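You operate a simulated robot arm through the tools that you are given. There is no shell and no other tool.

You run a simulated robot arm. Do the job below in one go: nothing can be reset, and whatever is moved stays where it is left.

TASK
Check channel 57 on the meter plate at 4 mA, then 20 mA.
Fine: switch on, black dial to 57; set the orange dial and press the green button at each value; leave it on and its plug in.

The check looks at the end state, three seconds after you hand in, the way a careful person would. Anything else that was tipped, shoved, dropped, spilled or broken makes it a failure.

THE ROBOT
A 6-joint arm with a two-finger gripper, fixed in place. Base frame: the origin is at the foot of the arm, x ahead of it, y to its left, z up. Readings come in m, degrees, newtons and seconds.
It reaches about 0.718 m from its shoulder. Its first joint turns from -69.0 to 172.0 degrees. Payload 3 kg.
The TCP is the grasp point, 0.03 m short of the fingertips. In the tool frame z runs along the fingers and y along their closing line. The gripper opens to 0.096 m. The gripper's body begins 0.053 m behind the TCP.
Orientation is that of the tool frame in the base frame, as a unit quaternion [x, y, z, w]. With the fingers straight down and closing along the base's y, the tool's x points along the base's -x, its y along +y and its z along -z.

THE INTERFACE
- The arm moves only by the tool nudge_tool. Its argument "commands" is a list of rows, each an object (a shift or turn left out is 0, a gripper value left out holds the last) with "fingers": the closure, from 0 (fully open) to 1 (shut); "travel": the shift along the tool's x, y, z in cm, a list of three; "angular": the turn, a rotation vector about the tool's x, y, z in degrees, a list of three. In form: [{"fingers": fingers, "travel": [dx, dy, dz], "angular": [rx, ry, rz]}, ...]. A call has 1 to 20 rows; each row is the pose to reach, as a shift and turn from the pose commanded when the call began, along the tool's axes at that moment. A row lasts 0.2 s, in which the tool goes at most 0.05 m and 8.6 degrees; a call with a longer step from one row to the next is refused whole, and so is a gripper value outside its range. A pose out of reach is approached as far as the arm can. The call stops where the force on the tool passes 40 N (or 10 N more than at its start, if that is more) or the arm is blocked; 0.2 s more then pass. The fingers move at their own pace (about 0.153 m/s each) and stop on an object; they squeeze with about 31 N. The grip force told is the motor's: it shows also when the fingers shut on nothing. Time passes only in rows, and 0.2 s behind the last, so rows that repeat a pose let the fingers close. It gives the time, the measured TCP pose, the force on the tool (base axes), the opening and the grip force at its end, in the units of the frame above (readings bear some noise), with the torque about the TCP (base axes, N m) and any sound that the robot's microphone picked up, and new pictures: "show" is both (left out), scene, wrist or none.
- Cameras (640 x 400 px; columns grow to the right, rows downward): "scene" is fixed at [0.2256, 0.4998, 1.6796]; the picture's right is [-0.99, -0.10, 0.00], its down [-0.06, 0.54, -0.84] and it looks along [0.08, -0.83, -0.55] (base axes); focal length 371 px, centre (320, 200). "wrist" rides on the gripper at [0.073, 0.022, -0.083] in the tool frame; the picture's right is [-0.29, 0.96, 0.00], its down [-0.66, -0.20, -0.72] and it looks along [-0.69, -0.21, 0.69] (tool axes); focal length 247 px, centre (320, 200). There is no depth. A picture from a camera that has moved, and an enlarged one, comes with that camera's place and axes in the base frame and with its lens. The place of the scene camera against the robot may be out by one fixed shift of up to 0.018 m in any direction.
- lift_body(by): slides the trunk up (or, below 0, down) by that many m; the arm rides with it, the base frame stays. It gives what a move gives, with no picture.
- close_up(camera, box): a new picture of the part [left, top, right, bottom] of that camera's present view, enlarged. The clock stands still meanwhile.
- finish_job(): hands the job in; it is judged then, once.

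Nothing tells you positions but the pictures and the camera data. Unless the task says otherwise, let go and move clear before handing in.

The tools are called after "Request:" as a command line: name --argument value ..., lists and objects as JSON in quotes. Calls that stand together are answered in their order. nudge_tool: Moves the arm, as the interface text tells. Its arguments: {"type":"object","properties":{"commands":{"type":"array","items":{"type":"object","properties":{"fingers":{"type":"number"},"travel":{"type":"array","items":{"type":"number"}},"angular":{"type":"array","items":{"type":"number"}}}}},"show":{"type":"string","enum":["both","scene","wrist","none"]}},"required":["commands"]} The other tools are called the same way: lift_body (by) slides the trunk up or down; close_up (camera, box) takes an enlarged picture of a part of a camera's view; finish_job () hands the job in.

At the start:

```text
time: 0.0
ee_pos: [0.1708, -0.2382, 1.2097]
ee_rot: [0.0, 1.0, -0.001, 0.0]
contact_force: [0.1, -0.7, 0.4]
moment: [0.02, 0.01, 0.01]
grip_width: 0.0959
grasp_force: 0.1
trunk travel left (down, up): [-0.759, 0.181]
```

scene: 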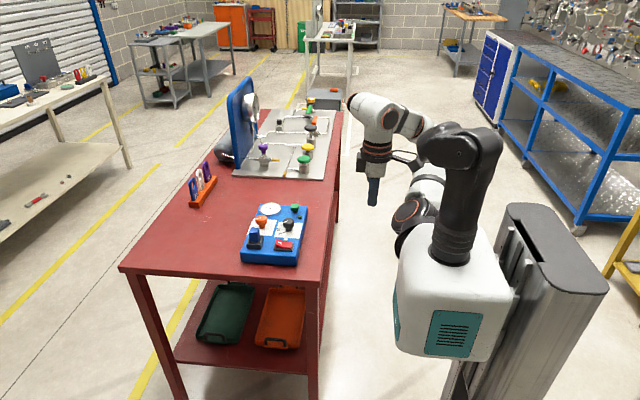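
wrist: 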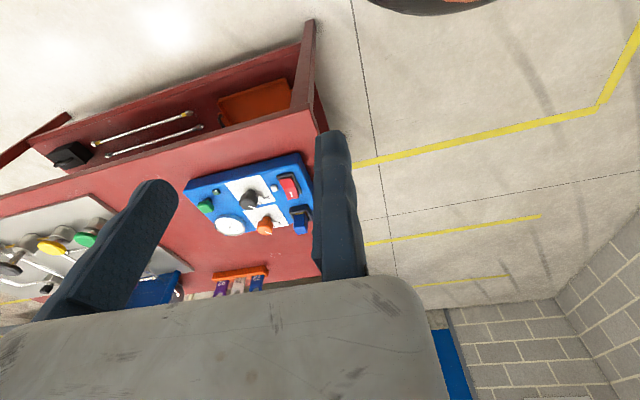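

I see a blue meter plate on a red table, with an orange dial, a black dial, a green button, a red switch and a blue plug. First I'll take enlarged views to read the markings.

Request:
close_up --camera "scene" --box '[230, 190, 320, 275]'

Request:
close_up --camera "wrist" --box '[170, 140, 330, 250]'

```text
4.71 times, centred on (275, 232) of scene
camera zoom: at [0.2256, 0.4998, 1.6796], right [-0.99, -0.1, 0.0], down [-0.06, 0.54, -0.84], along [0.08, -0.83, -0.55], focal length 1744 px, centre (532, 47)
```

zoom: 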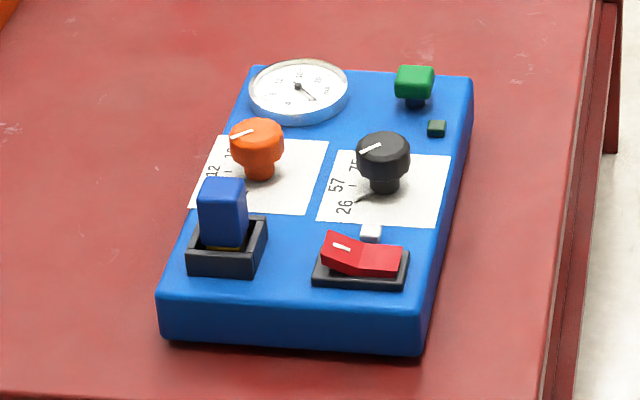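

```text
3.64 times, centred on (250, 195) of wrist
camera zoom: at [0.0992, -0.2176, 1.2927], right [0.29, 0.96, 0.0], down [0.66, -0.2, 0.72], along [0.69, -0.21, -0.69], focal length 898 px, centre (574, 218)
```

zoom: 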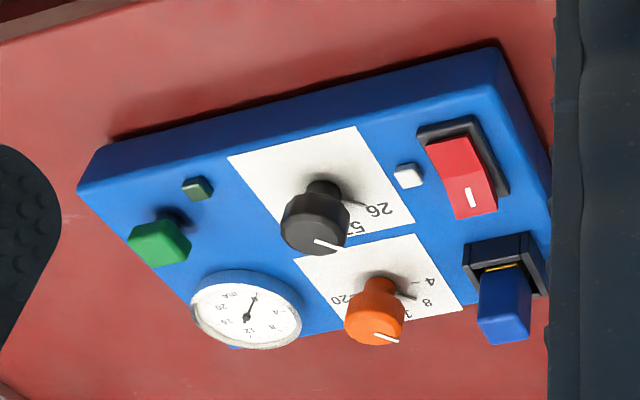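

The meter plate lies ahead and to the right: its black dial is near (0.425, -0.478, 0.93), and the table edge is near x = 0.29. The red rocker's marked end looks raised, so I think it is off. I'll lower the trunk a little and move to a viewing pose beside the plate.

Request:
lift_body --by -0.12

```text
time: 1.5
ee_pos: [0.171, -0.2391, 1.0919]
ee_rot: [0.0, 1.0, -0.001, 0.001]
contact_force: [-0.1, -0.2, -0.1]
moment: [0.05, 0.0, 0.01]
grip_width: 0.096
grasp_force: 0.0
trunk travel left (down, up): [-0.639, 0.301]
```

Request:
nudge_tool --commands '[{"travel": [-2, -3, 0]}, {"travel": [-4, -6, 0]}, {"travel": [-6, -9, 0]}, {"travel": [-8, -12, 0]}, {"travel": [-10, -16, 0]}, {"travel": [-10, -16, 0]}]'

```text
time: 2.9
ee_pos: [0.2819, -0.3545, 1.0807]
ee_rot: [0.0, 1.0, -0.001, 0.002]
contact_force: [1.0, -0.6, 0.4]
moment: [0.03, 0.01, 0.01]
grip_width: 0.0961
grasp_force: 0.1
out of reach, approached as far as the arm can: row 1, 2, 3, 4, 5, 6
trunk travel left (down, up): [-0.639, 0.301]
camera wrist: at [0.2085, -0.3323, 1.1638], right [0.29, 0.96, 0.0], down [0.66, -0.2, 0.73], along [0.69, -0.21, -0.69], focal length 247 px, centre (320, 200)
```

scene: 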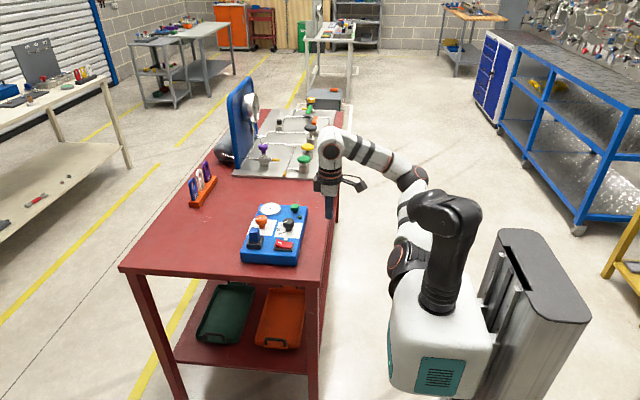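
wrist: 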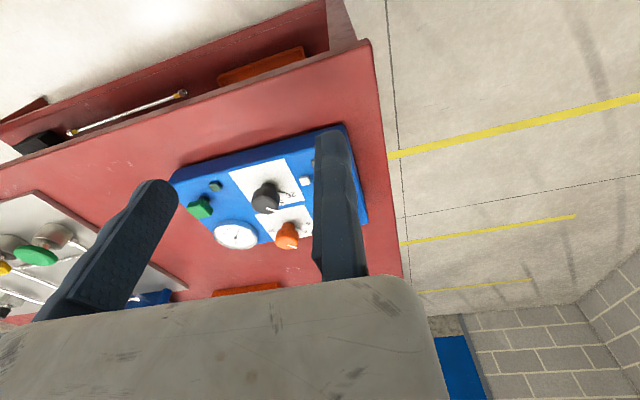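

The arm stopped a little short of the pose I commanded, so I need to understand its reach limits here. I'll look closely at the arm and at the plate from this view.

Request:
close_up --camera "scene" --box '[300, 110, 600, 400]'

Request:
close_up --camera "wrist" --box '[160, 120, 380, 258]'

```text
1.38 times, centred on (450, 255) of scene
camera zoom: at [0.2256, 0.4998, 1.6796], right [-0.99, -0.1, 0.0], down [-0.06, 0.54, -0.84], along [0.08, -0.83, -0.55], focal length 511 px, centre (141, 124)
```

zoom: 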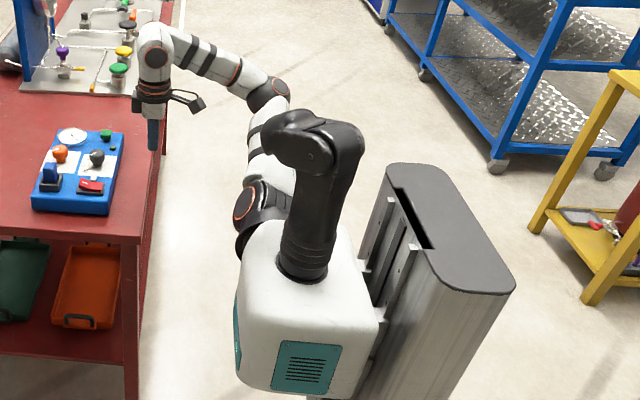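

```text
2.90 times, centred on (270, 189) of wrist
camera zoom: at [0.2085, -0.3323, 1.1638], right [0.29, 0.96, 0.0], down [0.66, -0.2, 0.73], along [0.69, -0.21, -0.69], focal length 716 px, centre (465, 232)
```

zoom: 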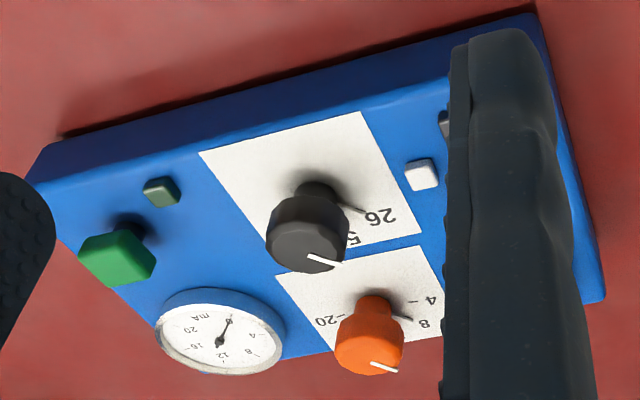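

The arm's shoulder sits at the front of the carriage, and the arm could not get as far to -y as I asked. I'll move out over the plate, where the dials are around (0.43, -0.48), while staying well above it, to see whether that area can be reached.

Request:
nudge_tool --commands '[{"travel": [-3, 0, 0]}, {"travel": [-6, 0, 0]}, {"travel": [-9, 0, 0]}, {"travel": [-11, -2, 0]}, {"travel": [-13, -5, 0]}, {"travel": [-13, -5, 0]}]'

```text
time: 4.3
ee_pos: [0.3287, -0.3346, 1.0372]
ee_rot: [0.0, 1.0, -0.001, 0.003]
contact_force: [0.1, -1.0, -0.5]
moment: [-0.03, -0.06, 0.02]
grip_width: 0.0961
grasp_force: 0.0
out of reach, approached as far as the arm can: row 1, 2, 3, 4, 5, 6
trunk travel left (down, up): [-0.639, 0.301]
camera wrist: at [0.2551, -0.3122, 1.1204], right [0.29, 0.96, 0.0], down [0.66, -0.2, 0.73], along [0.69, -0.21, -0.69], focal length 247 px, centre (320, 200)
```

scene: 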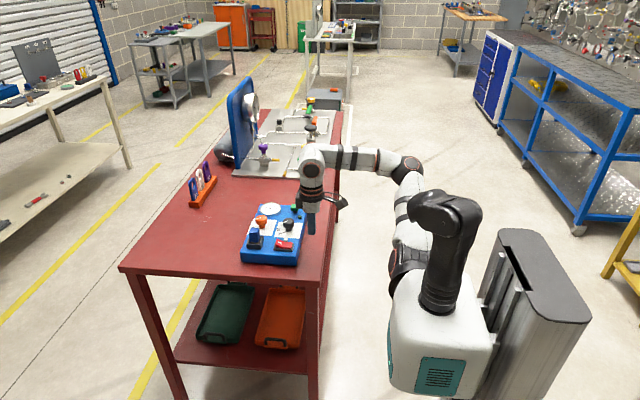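
wrist: 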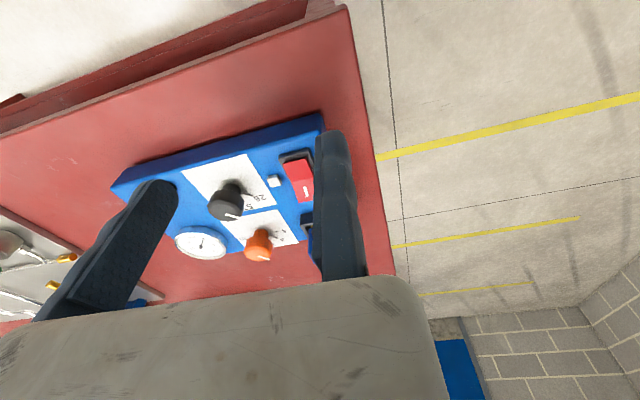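

The arm again stopped short, near (0.33, -0.33, 1.04), and it sagged lower than I commanded. A zero move will show what the arm counts as its commanded pose, and a close look will show how the arm is bent.

Request:
nudge_tool --commands '[{"travel": [0, 0, 0]}]' --show "none"

Request:
close_up --camera "scene" --box '[290, 130, 490, 300]'

```text
time: 4.7
ee_pos: [0.3269, -0.3348, 1.0373]
ee_rot: [0.0, 1.0, -0.001, 0.002]
contact_force: [0.4, -0.3, 0.0]
moment: [0.02, 0.02, 0.01]
grip_width: 0.0961
grasp_force: 0.0
trunk travel left (down, up): [-0.639, 0.301]
```

```text
2.35 times, centred on (390, 215) of scene
camera zoom: at [0.2256, 0.4998, 1.6796], right [-0.99, -0.1, 0.0], down [-0.06, 0.54, -0.84], along [0.08, -0.83, -0.55], focal length 872 px, centre (155, 165)
```

zoom: 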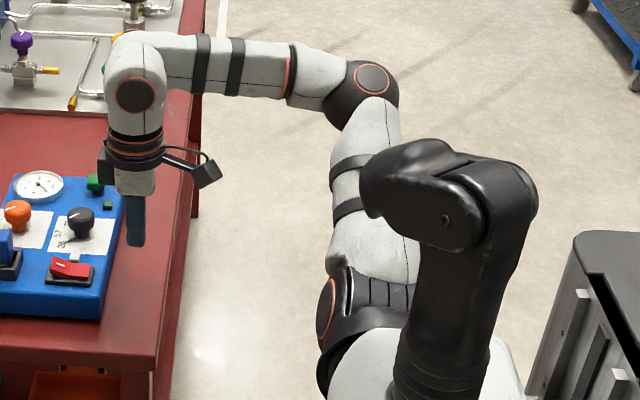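

The commanded pose gets clipped to what the arm reaches, so I can probe each direction with small, safe moves high above the table. I'll start with +x.

Request:
nudge_tool --commands '[{"travel": [-3, 0, 0]}, {"travel": [-3, 0, 0]}]' --show "none"

```text
time: 5.3
ee_pos: [0.3411, -0.3232, 1.0283]
ee_rot: [0.002, 1.0, -0.002, 0.003]
contact_force: [-0.3, -0.3, 0.2]
moment: [-0.01, 0.01, 0.01]
grip_width: 0.0959
grasp_force: 0.0
out of reach, approached as far as the arm can: row 1, 2
trunk travel left (down, up): [-0.639, 0.301]
```

The limit looks like a wrist or elbow bend: with the tool straight down, reaching farther out makes the arm sink relative to the shoulder. So the trunk should be higher and the tool lower relative to it. I'll raise the trunk 10 cm, then go down and outward while staying above the plate.

Request:
lift_body --by 0.1

Request:
nudge_tool --commands '[{"travel": [0, 0, 3]}, {"travel": [0, 0, 6]}, {"travel": [0, 0, 9]}, {"travel": [-1.5, -2, 9]}, {"travel": [-3, -4, 9]}, {"travel": [-3, -6, 9]}, {"travel": [-3, -6, 9]}]'

```text
time: 6.6
ee_pos: [0.3404, -0.3234, 1.1286]
ee_rot: [0.001, 1.0, -0.002, 0.002]
contact_force: [0.3, 0.0, -0.6]
moment: [0.03, 0.04, -0.02]
grip_width: 0.096
grasp_force: 0.0
trunk travel left (down, up): [-0.739, 0.201]
```

```text
time: 8.2
ee_pos: [0.3511, -0.3633, 1.034]
ee_rot: [0.002, 1.0, -0.002, 0.002]
contact_force: [-0.1, -0.2, 0.3]
moment: [-0.05, 0.0, -0.02]
grip_width: 0.0961
grasp_force: 0.0
out of reach, approached as far as the arm can: row 5, 6, 7
trunk travel left (down, up): [-0.739, 0.201]
camera wrist: at [0.278, -0.3412, 1.116], right [0.3, 0.95, 0.0], down [0.66, -0.2, 0.73], along [0.69, -0.22, -0.69], focal length 247 px, centre (320, 200)
```

scene: 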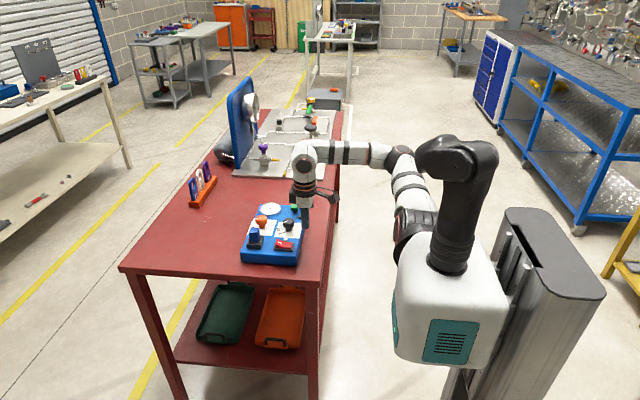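
wrist: 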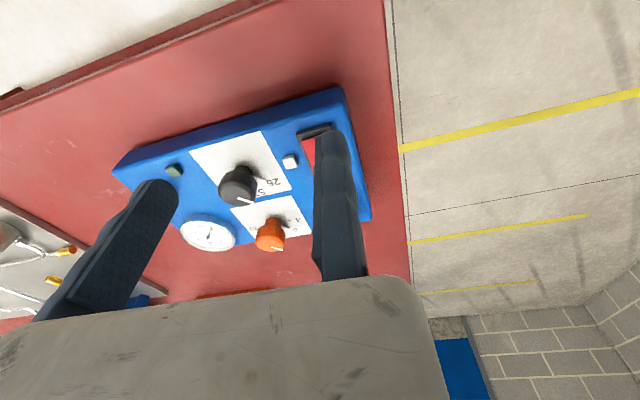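

The forearm keeps lying along base x in every picture, so the tool's yaw may be forcing the elbow to bend sideways. I'll turn the tool about the vertical so the forearm points toward the plate, staying at this height.

Request:
nudge_tool --commands '[{"angular": [0, 0, 8]}, {"angular": [0, 0, 16]}, {"angular": [0, 0, 24]}, {"angular": [0, 0, 32]}, {"angular": [0, 0, 40]}, {"angular": [0, 0, 40]}]'

```text
time: 9.6
ee_pos: [0.3485, -0.3657, 1.0324]
ee_rot: [0.344, 0.939, -0.001, 0.002]
contact_force: [0.2, 0.6, 0.9]
moment: [0.01, 0.05, 0.02]
grip_width: 0.096
grasp_force: 0.0
trunk travel left (down, up): [-0.739, 0.201]
camera wrist: at [0.3082, -0.301, 1.1151], right [0.84, 0.54, 0.0], down [0.37, -0.58, 0.73], along [0.39, -0.61, -0.69], focal length 247 px, centre (320, 200)
```

scene: 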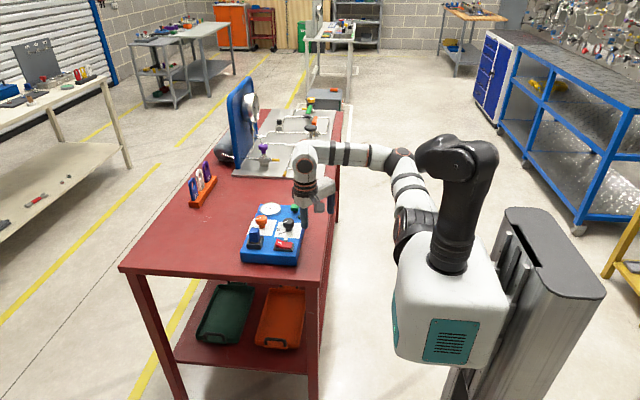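
wrist: 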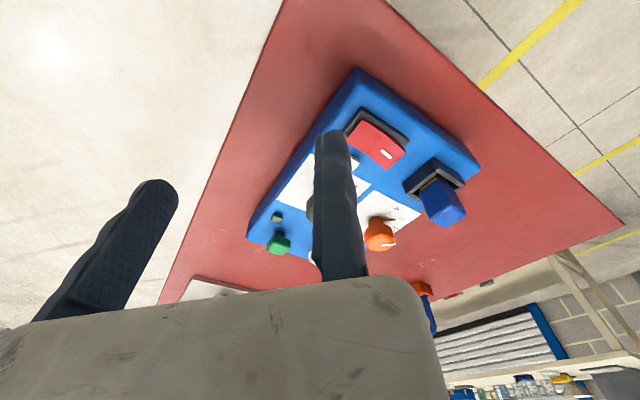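

Turning the yaw left the rest of the arm unchanged, so the last joint alone handles it. I'll test whether an outward move is still blocked at this yaw.

Request:
nudge_tool --commands '[{"travel": [-3, 0, 0]}, {"travel": [-3, 0, 0]}]' --show "none"

Request:
close_up --camera "scene" --box '[280, 120, 480, 290]'

```text
time: 10.2
ee_pos: [0.3699, -0.3855, 1.0323]
ee_rot: [0.342, 0.94, 0.0, 0.003]
contact_force: [-0.9, 0.7, 0.2]
moment: [-0.01, 0.03, 0.02]
grip_width: 0.0958
grasp_force: 0.0
trunk travel left (down, up): [-0.739, 0.201]
```

```text
2.35 times, centred on (380, 205) of scene
camera zoom: at [0.2256, 0.4998, 1.6796], right [-0.99, -0.1, 0.0], down [-0.06, 0.54, -0.84], along [0.08, -0.83, -0.55], focal length 872 px, centre (179, 188)
```

zoom: 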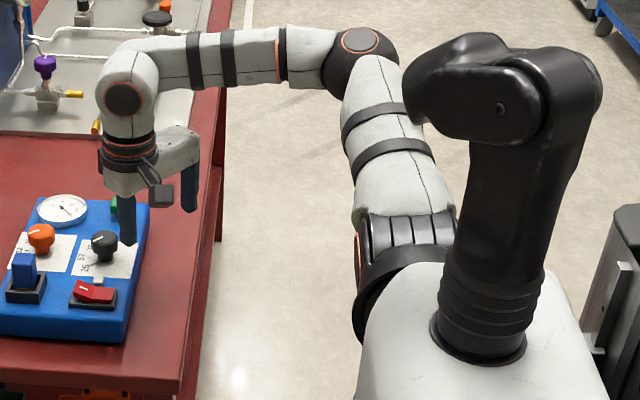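

The outward move now works, so the binding limit was the last (hand-roll) joint near the original yaw. I'll take a wrist picture here and close-ups of the plate for positions and scale marks.

Request:
nudge_tool --commands '[{"travel": [1, -2, -2]}, {"travel": [2, -4, -4]}, {"travel": [2, -4, -4]}]'

```text
time: 11.0
ee_pos: [0.3438, -0.3891, 1.0648]
ee_rot: [0.342, 0.94, 0.0, 0.003]
contact_force: [-0.4, -0.1, 0.0]
moment: [-0.01, -0.03, -0.02]
grip_width: 0.0957
grasp_force: 0.0
out of reach, approached as far as the arm can: row 2, 3
trunk travel left (down, up): [-0.739, 0.201]
camera wrist: at [0.3023, -0.3267, 1.1478], right [0.84, 0.54, 0.0], down [0.37, -0.58, 0.73], along [0.4, -0.61, -0.69], focal length 247 px, centre (320, 200)
```

scene: 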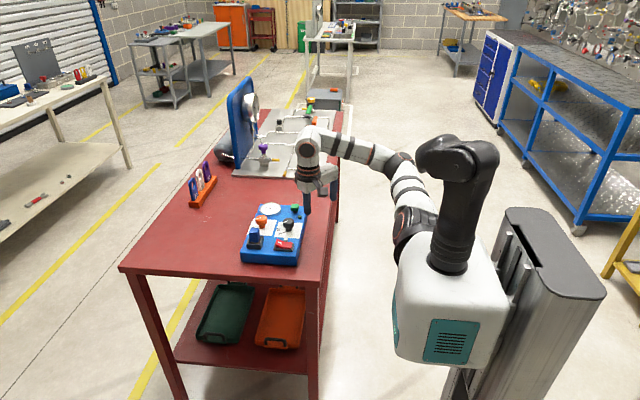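
wrist: 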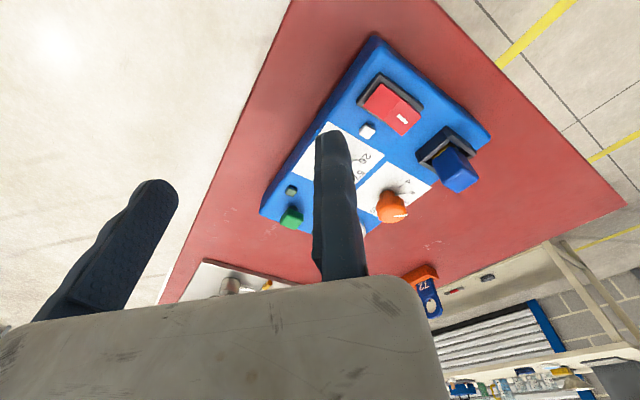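

From here the finger hides the black dial. I'll move out over the plate at a safe height and swing the yaw a bit so both dials sit between the fingers.

Request:
nudge_tool --commands '[{"travel": [-2, 1, 0]}, {"travel": [-4, 2, 0], "angular": [0, 0, -5]}, {"travel": [-5, 3, 0], "angular": [0, 0, -10]}, {"travel": [-5, 4, 0], "angular": [0, 0, -15]}, {"travel": [-5, 4, 0], "angular": [0, 0, -15]}]' --show "wrist"

```text
time: 12.2
ee_pos: [0.4083, -0.393, 1.0661]
ee_rot: [0.216, 0.976, -0.001, 0.003]
contact_force: [0.5, 0.2, 0.5]
moment: [-0.01, -0.02, 0.02]
grip_width: 0.0961
grasp_force: 0.1
trunk travel left (down, up): [-0.739, 0.201]
camera wrist: at [0.3527, -0.3425, 1.1486], right [0.67, 0.74, 0.0], down [0.51, -0.46, 0.73], along [0.54, -0.49, -0.69], focal length 247 px, centre (320, 200)
```

wrist: 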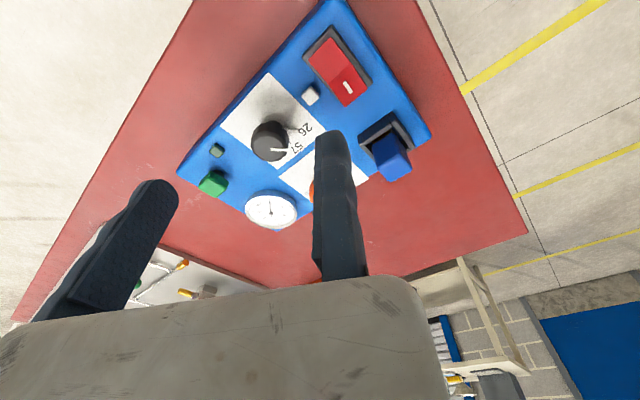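

That pose was reached without trouble. I'll enlarge the dial area from here.

Request:
close_up --camera "wrist" --box '[215, 70, 345, 165]'

Request:
close_up --camera "wrist" --box '[170, 0, 450, 240]'

Request:
close_up --camera "scene" --box '[240, 200, 310, 268]'

```text
4.21 times, centred on (280, 118) of wrist
camera zoom: at [0.3527, -0.3425, 1.1486], right [0.67, 0.74, 0.0], down [0.51, -0.46, 0.73], along [0.54, -0.49, -0.69], focal length 1040 px, centre (488, 547)
```

zoom: 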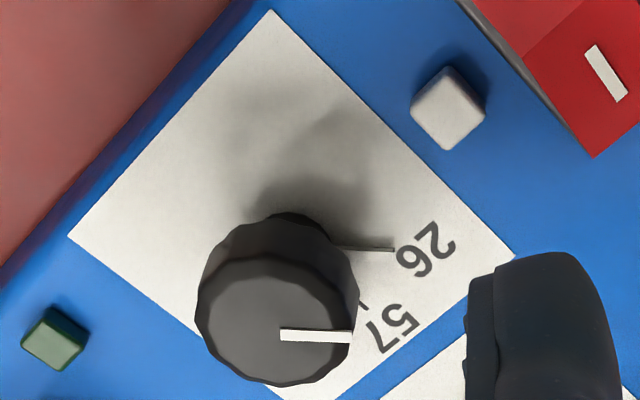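

```text
1.67 times, centred on (310, 120) of wrist
camera zoom: at [0.3527, -0.3425, 1.1486], right [0.67, 0.74, 0.0], down [0.51, -0.46, 0.73], along [0.54, -0.49, -0.69], focal length 412 px, centre (337, 333)
```

zoom: 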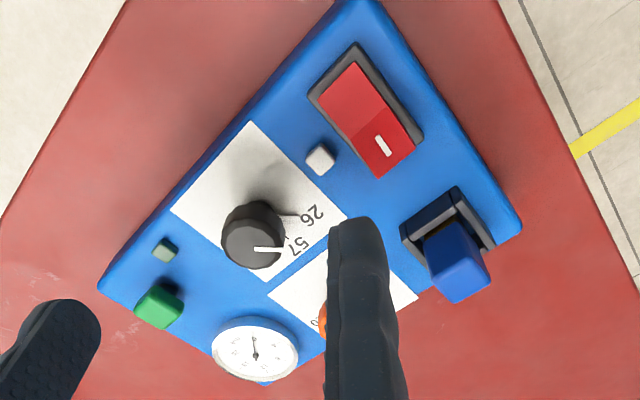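

```text
5.88 times, centred on (275, 234) of scene
camera zoom: at [0.2256, 0.4998, 1.6796], right [-0.99, -0.1, 0.0], down [-0.06, 0.54, -0.84], along [0.08, -0.83, -0.55], focal length 2180 px, centre (585, 0)
```

zoom: 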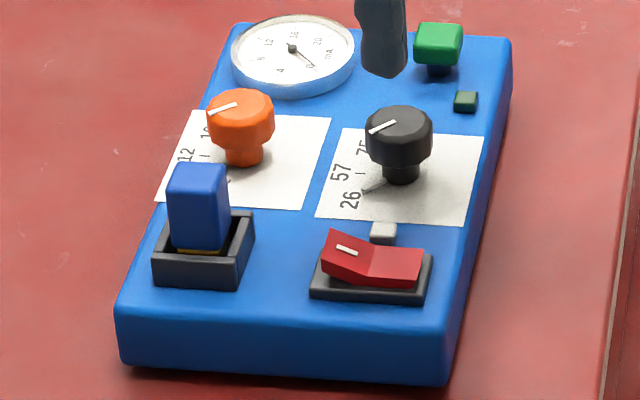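

I now have a clear layout. The plate is aligned with the base axes, and its top is at z ≈ 0.90.

| Item | Position | Reading |
|---|---|---|
| Black dial | (0.426, -0.477) | Points at 26; 57 is 45° clockwise, toward +x |
| Orange dial | about (0.523, -0.48) | Points near 8 |
| Green button | (0.418, -0.575) | – |
| Rocker | (0.40 to 0.452, -0.385) | Marked end is raised, on the far side |

Next I'll shut the fingers and hover over the rocker's marked end.

Request:
nudge_tool --commands '[{"fingers": 0.5, "travel": [-1, 0.8, 2]}, {"fingers": 1, "travel": [-2, 1.6, 4]}, {"fingers": 1, "travel": [-3, 2.3, 6]}, {"fingers": 1, "travel": [-3, 2.3, 7]}, {"fingers": 1, "travel": [-3, 2.3, 7]}]'

```text
time: 13.4
ee_pos: [0.4477, -0.386, 0.9965]
ee_rot: [0.218, 0.976, -0.001, 0.003]
contact_force: [0.3, 0.9, 0.4]
moment: [-0.01, -0.02, -0.02]
grip_width: 0.0
grasp_force: 31.1
trunk travel left (down, up): [-0.739, 0.201]
camera wrist: at [0.3915, -0.3354, 1.0786], right [0.67, 0.74, 0.0], down [0.51, -0.46, 0.73], along [0.54, -0.49, -0.69], focal length 247 px, centre (320, 200)
```

scene: 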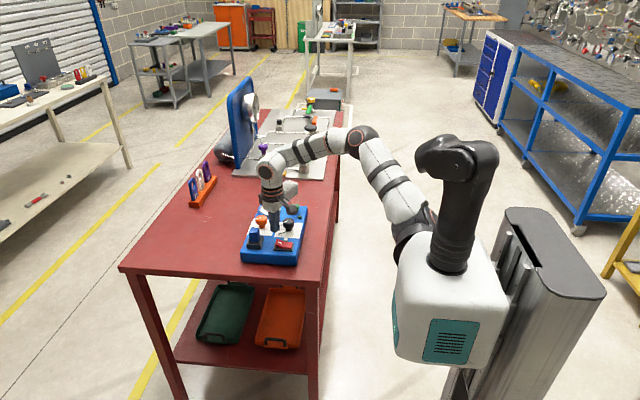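
wrist: 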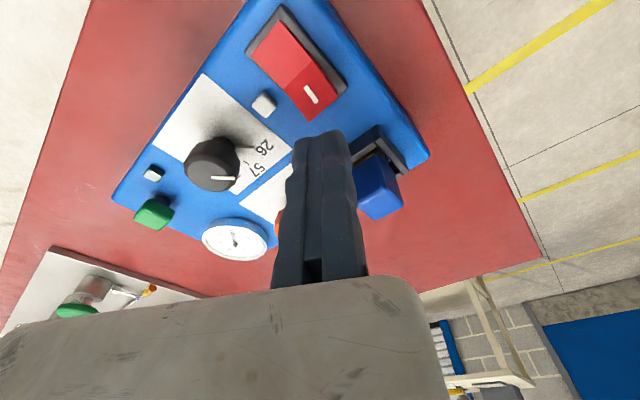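

The closed tips hover right behind the rocker's marked end. I'll zoom in to fine-tune the alignment before pressing.

Request:
close_up --camera "wrist" --box '[230, 0, 430, 180]'

Request:
close_up --camera "scene" --box '[235, 195, 315, 268]'

```text
2.22 times, centred on (330, 90) of wrist
camera zoom: at [0.3915, -0.3354, 1.0786], right [0.67, 0.74, 0.0], down [0.51, -0.46, 0.73], along [0.54, -0.49, -0.69], focal length 549 px, centre (298, 444)
```

zoom: 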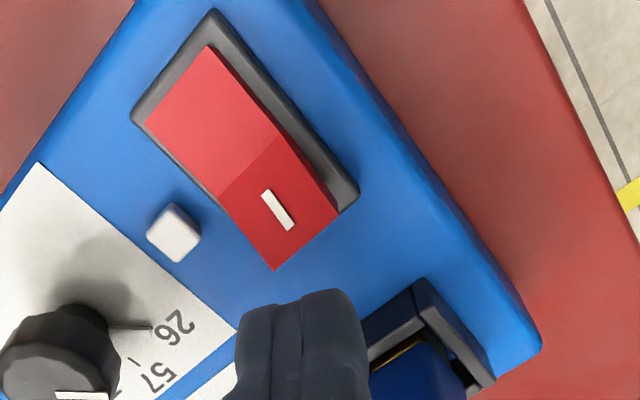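

```text
5.48 times, centred on (275, 232) of scene
camera zoom: at [0.2256, 0.4998, 1.6796], right [-0.99, -0.1, 0.0], down [-0.06, 0.54, -0.84], along [0.08, -0.83, -0.55], focal length 2031 px, centre (567, 27)
```

zoom: 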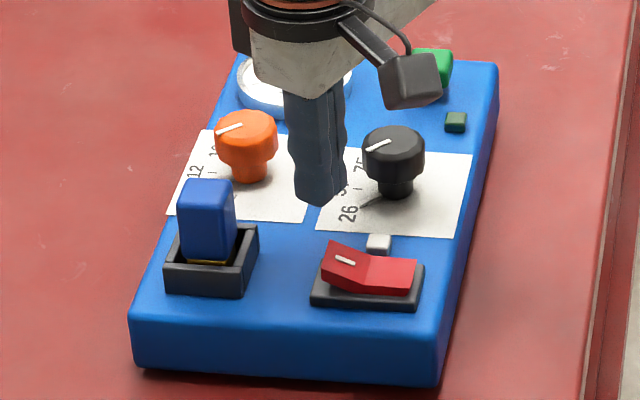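

The rocker's marked end should be at about x = 0.44, y = -0.386, with its top near z = 0.917. I'll shift 6 mm back and lower the closed tips slowly onto it.

Request:
nudge_tool --commands '[{"fingers": 1, "travel": [0.6, -0.27, 1]}, {"fingers": 1, "travel": [0.6, -0.27, 3]}, {"fingers": 1, "travel": [0.6, -0.27, 4]}, {"fingers": 1, "travel": [0.6, -0.27, 4.5]}, {"fingers": 1, "travel": [0.6, -0.27, 5]}, {"fingers": 1, "travel": [0.6, -0.27, 5.3]}]' --show "scene"

Request:
close_up --camera "scene" --box '[235, 195, 315, 268]'

```text
time: 14.8
ee_pos: [0.4411, -0.3844, 0.9454]
ee_rot: [0.219, 0.976, -0.001, 0.005]
contact_force: [3.2, -5.4, 14.4]
moment: [-0.11, 0.12, 0.05]
grip_width: 0.006
grasp_force: 30.7
trunk travel left (down, up): [-0.739, 0.201]
```

scene: 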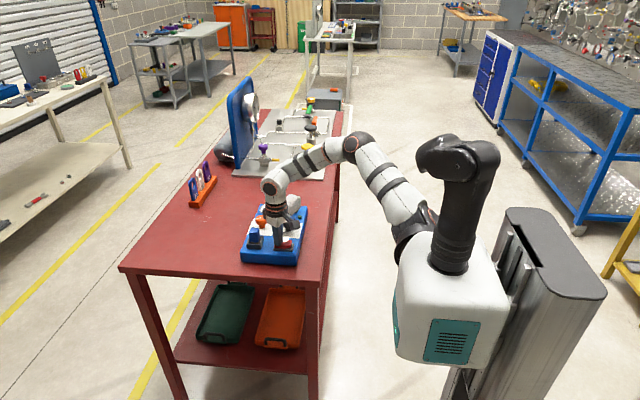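

```text
5.48 times, centred on (275, 232) of scene
camera zoom: at [0.2256, 0.4998, 1.6796], right [-0.99, -0.1, 0.0], down [-0.06, 0.54, -0.84], along [0.08, -0.83, -0.55], focal length 2031 px, centre (567, 27)
```

zoom: 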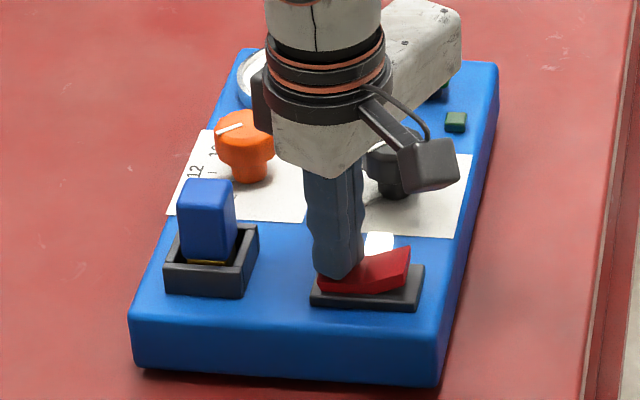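

The rocker has tipped over to its marked side and the white lamp is lit, so the plate is on. I'll lift straight up and check.

Request:
nudge_tool --commands '[{"fingers": 1, "travel": [0, 0, -2]}, {"fingers": 1, "travel": [0, 0, -4]}, {"fingers": 1, "travel": [0, 0, -6]}, {"fingers": 1, "travel": [0, 0, -7]}]'

Request:
close_up --camera "scene" --box '[235, 195, 315, 268]'

```text
time: 15.8
ee_pos: [0.4386, -0.3852, 1.0119]
ee_rot: [0.218, 0.976, 0.0, 0.002]
contact_force: [-0.6, 0.1, 0.0]
moment: [0.01, 0.01, 0.03]
grip_width: 0.0
grasp_force: 30.9
trunk travel left (down, up): [-0.739, 0.201]
camera wrist: at [0.3827, -0.3334, 1.0957], right [0.67, 0.74, 0.0], down [0.51, -0.46, 0.73], along [0.54, -0.49, -0.69], focal length 247 px, centre (320, 200)
```

scene: 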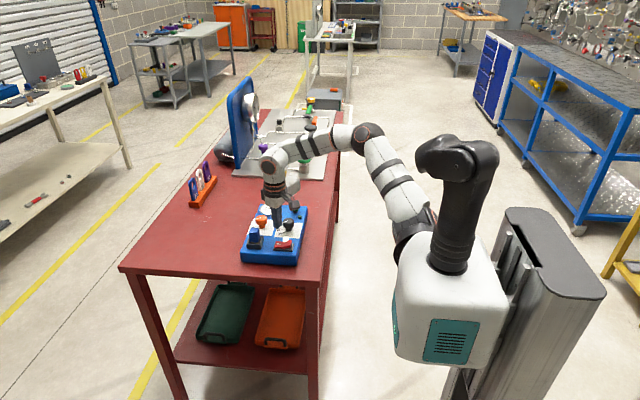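
wrist: 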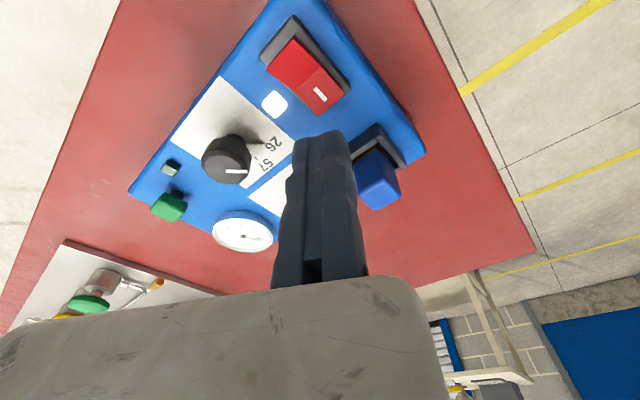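

```text
5.48 times, centred on (275, 232) of scene
camera zoom: at [0.2256, 0.4998, 1.6796], right [-0.99, -0.1, 0.0], down [-0.06, 0.54, -0.84], along [0.08, -0.83, -0.55], focal length 2031 px, centre (567, 27)
```

zoom: 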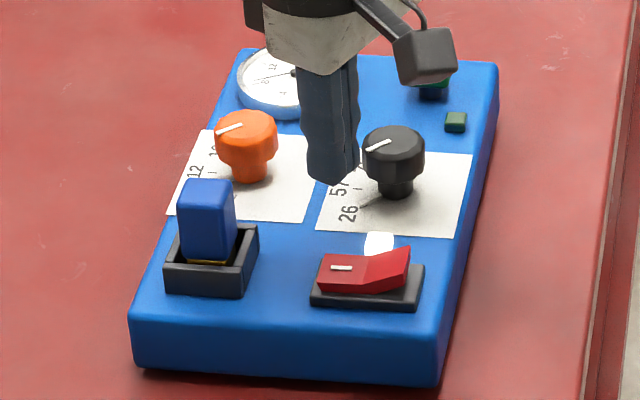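

The lamp stays lit and the meter needle has moved off zero. Next comes the black dial. I'll zoom in on it and the meter to refine positions before gripping.

Request:
close_up --camera "wrist" --box '[150, 60, 310, 260]'

```text
2.00 times, centred on (230, 160) of wrist
camera zoom: at [0.3827, -0.3334, 1.0957], right [0.67, 0.74, 0.0], down [0.51, -0.46, 0.73], along [0.54, -0.49, -0.69], focal length 494 px, centre (500, 280)
```

zoom: 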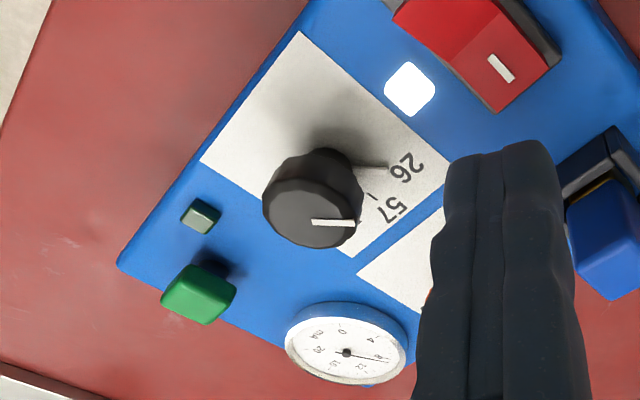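

The black dial's axis is at about (0.426, -0.477), with the knob top at z ≈ 0.935. I'll move above it with the fingers partly open and test the yaw range needed for a 45° clockwise turn.

Request:
nudge_tool --commands '[{"fingers": 0.9, "travel": [-0.9, -3, 0]}, {"fingers": 0.6, "travel": [-1.8, -6, 0]}, {"fingers": 0.375, "travel": [-2.73, -8.84, 0]}, {"fingers": 0.375, "travel": [-2.73, -8.84, 0]}, {"fingers": 0.375, "travel": [-2.73, -8.84, 0], "angular": [0, 0, 8]}, {"fingers": 0.375, "travel": [-2.73, -8.84, 0], "angular": [0, 0, 16]}, {"fingers": 0.375, "travel": [-2.73, -8.84, 0], "angular": [0, 0, 24]}, {"fingers": 0.375, "travel": [-2.73, -8.84, 0], "angular": [0, 0, 32]}, {"fingers": 0.375, "travel": [-2.73, -8.84, 0], "angular": [0, 0, 40]}, {"fingers": 0.375, "travel": [-2.73, -8.84, 0], "angular": [0, 0, 48]}, {"fingers": 0.375, "travel": [-2.73, -8.84, 0], "angular": [0, 0, 56]}, {"fingers": 0.375, "travel": [-2.73, -8.84, 0], "angular": [0, 0, 56]}]' --show "wrist"

```text
time: 18.4
ee_pos: [0.4279, -0.4761, 1.0125]
ee_rot: [0.651, 0.759, 0.0, 0.003]
contact_force: [-0.4, -0.2, -0.1]
moment: [0.03, 0.03, -0.01]
grip_width: 0.0598
grasp_force: 0.0
out of reach, approached as far as the arm can: row 2, 3, 4, 5
trunk travel left (down, up): [-0.739, 0.201]
camera wrist: at [0.4391, -0.4012, 1.095], right [0.99, -0.14, 0.0], down [-0.1, -0.68, 0.72], along [-0.1, -0.72, -0.69], focal length 247 px, centre (320, 200)
```

wrist: 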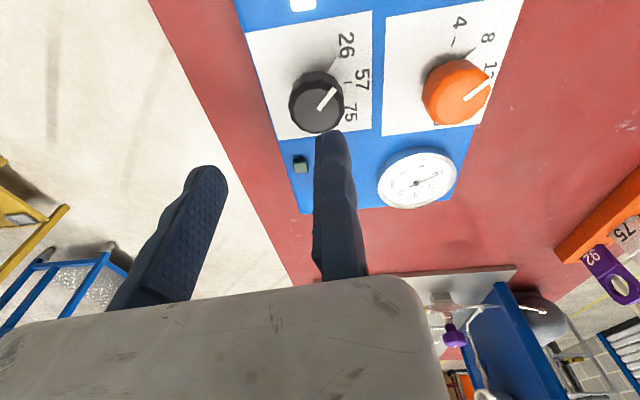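

At this spot the yaw is limited below about 35° but fine up to 81°. This angle gives a nice view of both dial scales, so I'll enlarge it.

Request:
close_up --camera "wrist" --box '[240, 0, 400, 140]'

Request:
close_up --camera "wrist" --box '[375, 0, 535, 140]'

Request:
close_up --camera "wrist" --box '[370, 130, 470, 220]'

```text
2.86 times, centred on (320, 70) of wrist
camera zoom: at [0.4391, -0.4012, 1.095], right [0.99, -0.14, 0.0], down [-0.1, -0.68, 0.72], along [-0.1, -0.72, -0.69], focal length 706 px, centre (320, 571)
```

zoom: 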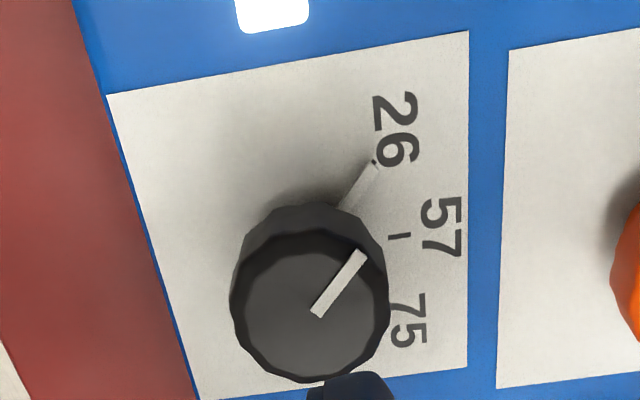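

```text
2.86 times, centred on (455, 70) of wrist
camera zoom: at [0.4391, -0.4012, 1.095], right [0.99, -0.14, 0.0], down [-0.1, -0.68, 0.72], along [-0.1, -0.72, -0.69], focal length 706 px, centre (-66, 571)
```

zoom: 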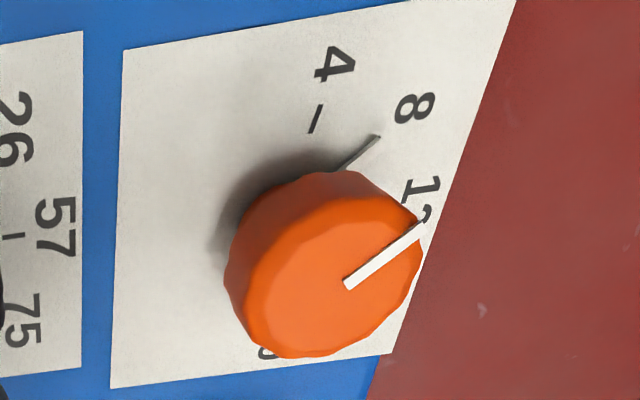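

```text
4.44 times, centred on (420, 175) of wrist
camera zoom: at [0.4391, -0.4012, 1.095], right [0.99, -0.14, 0.0], down [-0.1, -0.68, 0.72], along [-0.1, -0.72, -0.69], focal length 1098 px, centre (-124, 311)
```

zoom: 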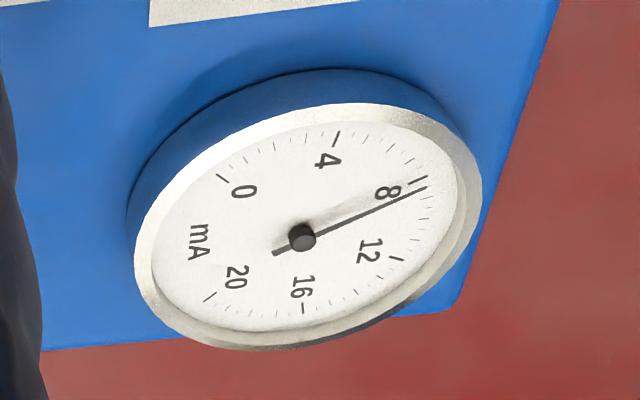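

This confirms the setup. The black pointer is at 26, and 57's tick is exactly 45° clockwise from it. The orange dial is continuous at about 10° per mA, and the live meter reads about 8.3 mA. I'll test how far the yaw can go in the positive direction while hovering here.

Request:
nudge_tool --commands '[{"angular": [0, 0, 8]}, {"angular": [0, 0, 16]}, {"angular": [0, 0, 24]}, {"angular": [0, 0, 32]}, {"angular": [0, 0, 40]}, {"angular": [0, 0, 48]}, {"angular": [0, 0, 56]}, {"angular": [0, 0, 64]}, {"angular": [0, 0, 72]}, {"angular": [0, 0, 80]}]' --show "wrist"

```text
time: 20.6
ee_pos: [0.4268, -0.4766, 1.0139]
ee_rot: [0.987, 0.163, 0.002, 0.002]
contact_force: [-0.7, 0.0, 0.8]
moment: [0.02, 0.02, 0.02]
grip_width: 0.0601
grasp_force: 0.1
trunk travel left (down, up): [-0.739, 0.201]
camera wrist: at [0.5043, -0.4751, 1.0956], right [0.03, -1.0, 0.0], down [-0.69, -0.02, 0.72], along [-0.72, -0.02, -0.69], focal length 247 px, centre (320, 200)
```

wrist: 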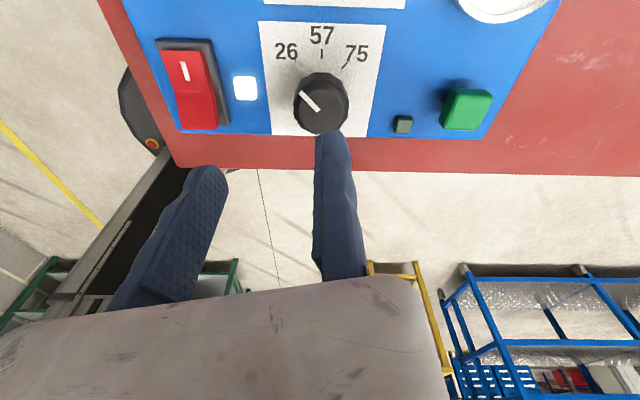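

Yaw works up to at least 161°, and from here the black scale reads upright (26, 57, 75). I'll rotate back to about 100°, descend around the knob with open fingers, and stop before gripping to check.

Request:
nudge_tool --commands '[{"travel": [-0.14, 0.1, 0], "angular": [0, 0, -8]}, {"travel": [-0.14, 0.1, 0], "angular": [0, 0, -16]}, {"travel": [-0.14, 0.1, 0], "angular": [0, 0, -24]}, {"travel": [-0.14, 0.1, 0], "angular": [0, 0, -32]}, {"travel": [-0.14, 0.1, 0], "angular": [0, 0, -40]}, {"travel": [-0.14, 0.1, 0], "angular": [0, 0, -48]}, {"travel": [-0.14, 0.1, 0], "angular": [0, 0, -56]}, {"travel": [-0.14, 0.1, 0], "angular": [0, 0, -61]}, {"travel": [-0.14, 0.1, 2], "angular": [0, 0, -61]}, {"travel": [-0.14, 0.1, 4], "angular": [0, 0, -61]}, {"travel": [-0.14, 0.1, 6], "angular": [0, 0, -61]}, {"travel": [-0.14, 0.1, 7.2], "angular": [0, 0, -61]}, {"travel": [-0.14, 0.1, 7.2], "angular": [0, 0, -61]}]'

Request:
close_up --camera "scene" --box '[235, 195, 315, 268]'

```text
time: 23.0
ee_pos: [0.4274, -0.4756, 0.9695]
ee_rot: [0.767, 0.641, 0.006, 0.015]
contact_force: [-6.6, 3.4, 26.0]
moment: [0.1, 0.14, -0.03]
grip_width: 0.0598
grasp_force: 0.1
trunk travel left (down, up): [-0.739, 0.201]
stopped in row 11: the force on the tool passed its limit at 51 N (the readings are from after the stop); the commanded pose is now the measured one
camera wrist: at [0.4623, -0.4086, 1.0525], right [0.89, -0.46, 0.03], down [-0.34, -0.6, 0.72], along [-0.31, -0.65, -0.69], focal length 247 px, centre (320, 200)
```

scene: 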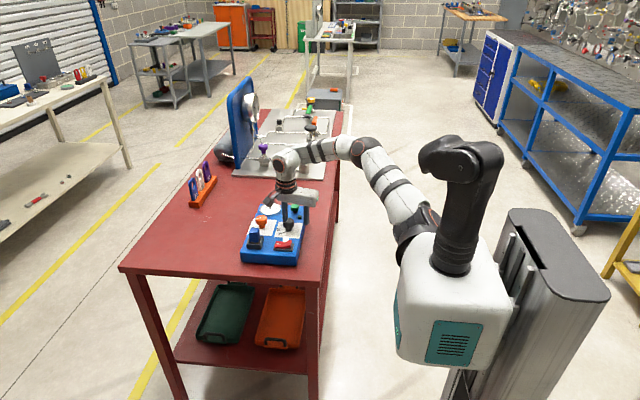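
wrist: 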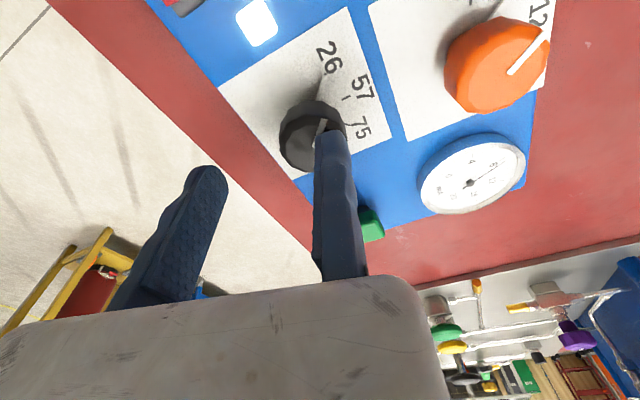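

```text
5.48 times, centred on (275, 232) of scene
camera zoom: at [0.2256, 0.4998, 1.6796], right [-0.99, -0.1, 0.0], down [-0.06, 0.54, -0.84], along [0.08, -0.83, -0.55], focal length 2031 px, centre (567, 27)
```

zoom: 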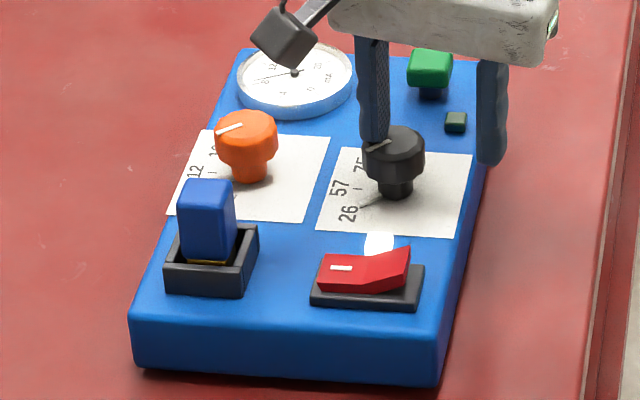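

The stop came from one finger landing on the knob's rim. Comparing pictures, the tool's +y finger hardly moves and only the -y finger opens, so the open gap sits on the -y side of the TCP. I'll lift off, level the tool again, and then check the dial.

Request:
nudge_tool --commands '[{"travel": [0, 0, -1]}, {"travel": [0, 0, -3], "angular": [0.9, 0.3, 0]}, {"travel": [0, 0, -5], "angular": [1.76, 0.58, 0]}, {"travel": [0, 0, -5], "angular": [1.76, 0.58, 0]}]'

Request:
close_up --camera "wrist" --box '[240, 0, 400, 140]'

Request:
close_up --camera "scene" --box '[235, 180, 325, 268]'

```text
time: 24.0
ee_pos: [0.4304, -0.4803, 1.0139]
ee_rot: [0.767, 0.641, -0.001, -0.003]
contact_force: [0.1, 0.0, 0.3]
moment: [0.03, 0.01, -0.03]
grip_width: 0.0601
grasp_force: 0.2
trunk travel left (down, up): [-0.739, 0.201]
camera wrist: at [0.4674, -0.4124, 1.0974], right [0.89, -0.46, -0.01], down [-0.31, -0.62, 0.72], along [-0.34, -0.64, -0.69], focal length 247 px, centre (320, 200)
```

scene: 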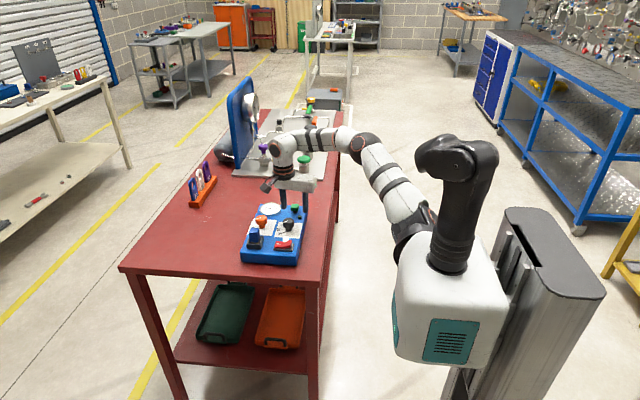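
wrist: 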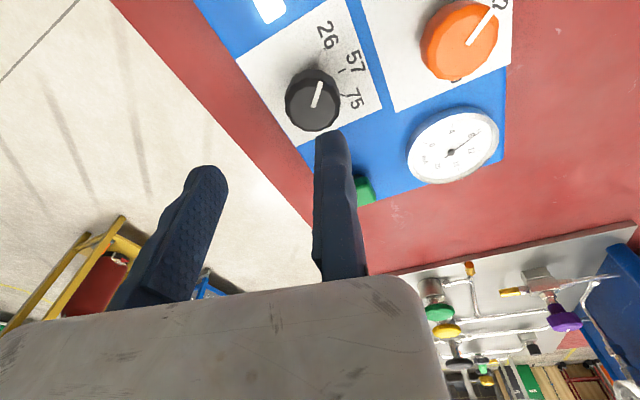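

```text
2.86 times, centred on (320, 70) of wrist
camera zoom: at [0.4674, -0.4124, 1.0974], right [0.89, -0.46, -0.01], down [-0.31, -0.62, 0.72], along [-0.34, -0.64, -0.69], focal length 706 px, centre (320, 571)
```

zoom: 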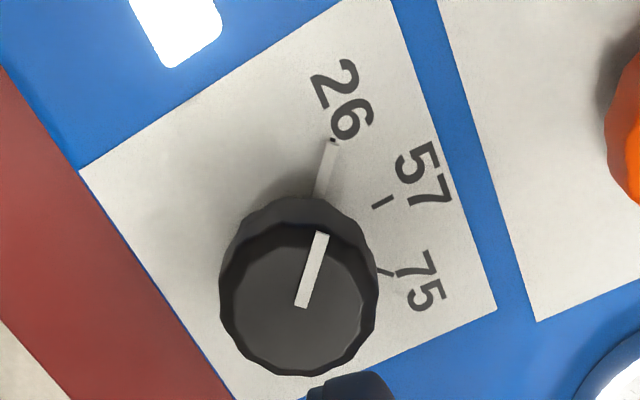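

```text
4.55 times, centred on (280, 224) of scene
camera zoom: at [0.2256, 0.4998, 1.6796], right [-0.99, -0.1, 0.0], down [-0.06, 0.54, -0.84], along [0.08, -0.83, -0.55], focal length 1685 px, centre (502, 91)
```

zoom: 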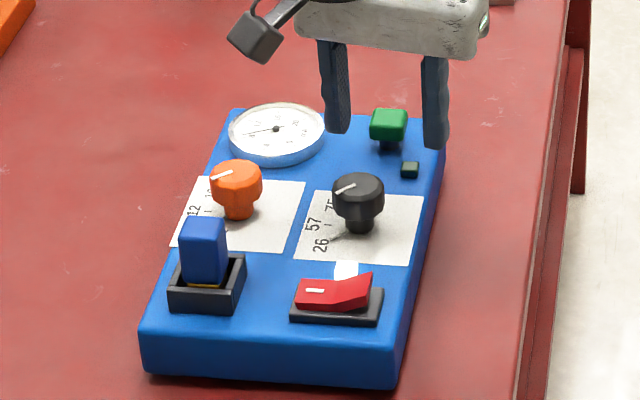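

The dial still points at 26 and nothing has shifted. Because the +y finger is fixed with its face at the TCP, I need the TCP one knob radius (19 mm) beyond the dial's axis. I'll offset that way, go just above the knob and check the clearances.

Request:
nudge_tool --commands '[{"travel": [0.18, 1.5, 0]}, {"travel": [0.18, 1.5, 2]}, {"travel": [0.18, 1.5, 3.6]}, {"travel": [0.18, 1.5, 3.6]}]'

Request:
close_up --camera "scene" --box '[235, 195, 315, 268]'

Request:
close_up --camera "wrist" --box '[180, 40, 380, 200]'

```text
time: 25.0
ee_pos: [0.4454, -0.4799, 0.9781]
ee_rot: [0.767, 0.641, -0.001, -0.002]
contact_force: [-1.2, -0.6, -0.5]
moment: [0.02, -0.01, 0.0]
grip_width: 0.0598
grasp_force: 0.0
trunk travel left (down, up): [-0.739, 0.201]
camera wrist: at [0.4827, -0.4123, 1.0612], right [0.89, -0.46, -0.01], down [-0.31, -0.62, 0.72], along [-0.33, -0.64, -0.69], focal length 247 px, centre (320, 200)
```

scene: 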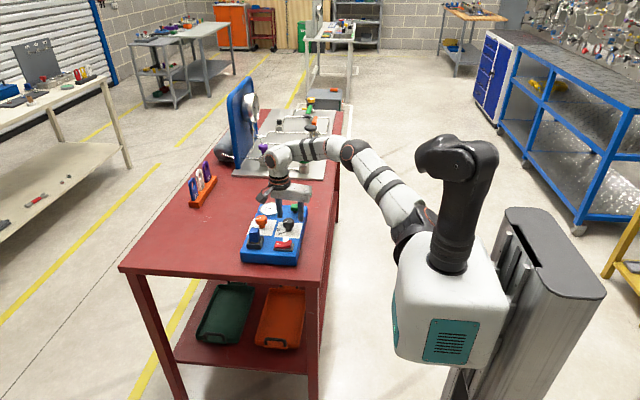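
wrist: 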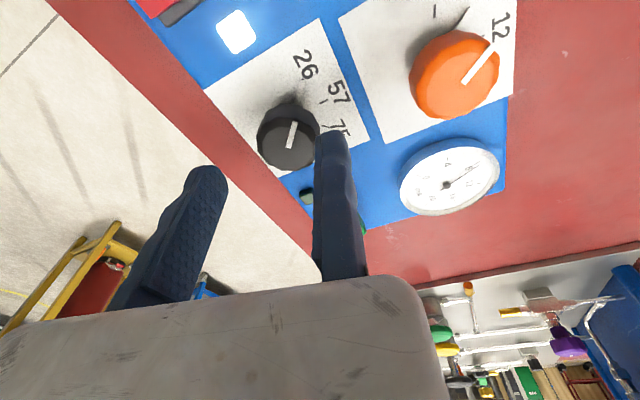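

```text
5.48 times, centred on (275, 232) of scene
camera zoom: at [0.2256, 0.4998, 1.6796], right [-0.99, -0.1, 0.0], down [-0.06, 0.54, -0.84], along [0.08, -0.83, -0.55], focal length 2031 px, centre (567, 27)
```

zoom: 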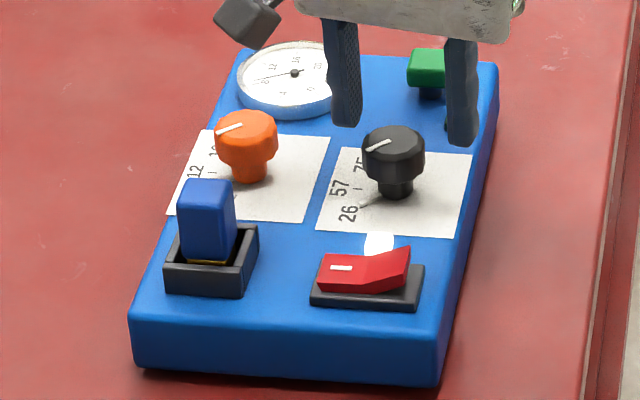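

```text
2.50 times, centred on (280, 120) of wrist
camera zoom: at [0.4827, -0.4123, 1.0612], right [0.89, -0.46, -0.01], down [-0.31, -0.62, 0.72], along [-0.33, -0.64, -0.69], focal length 617 px, centre (420, 400)
```

zoom: 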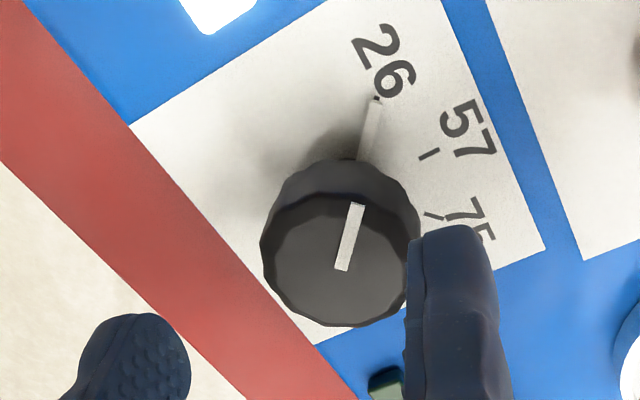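

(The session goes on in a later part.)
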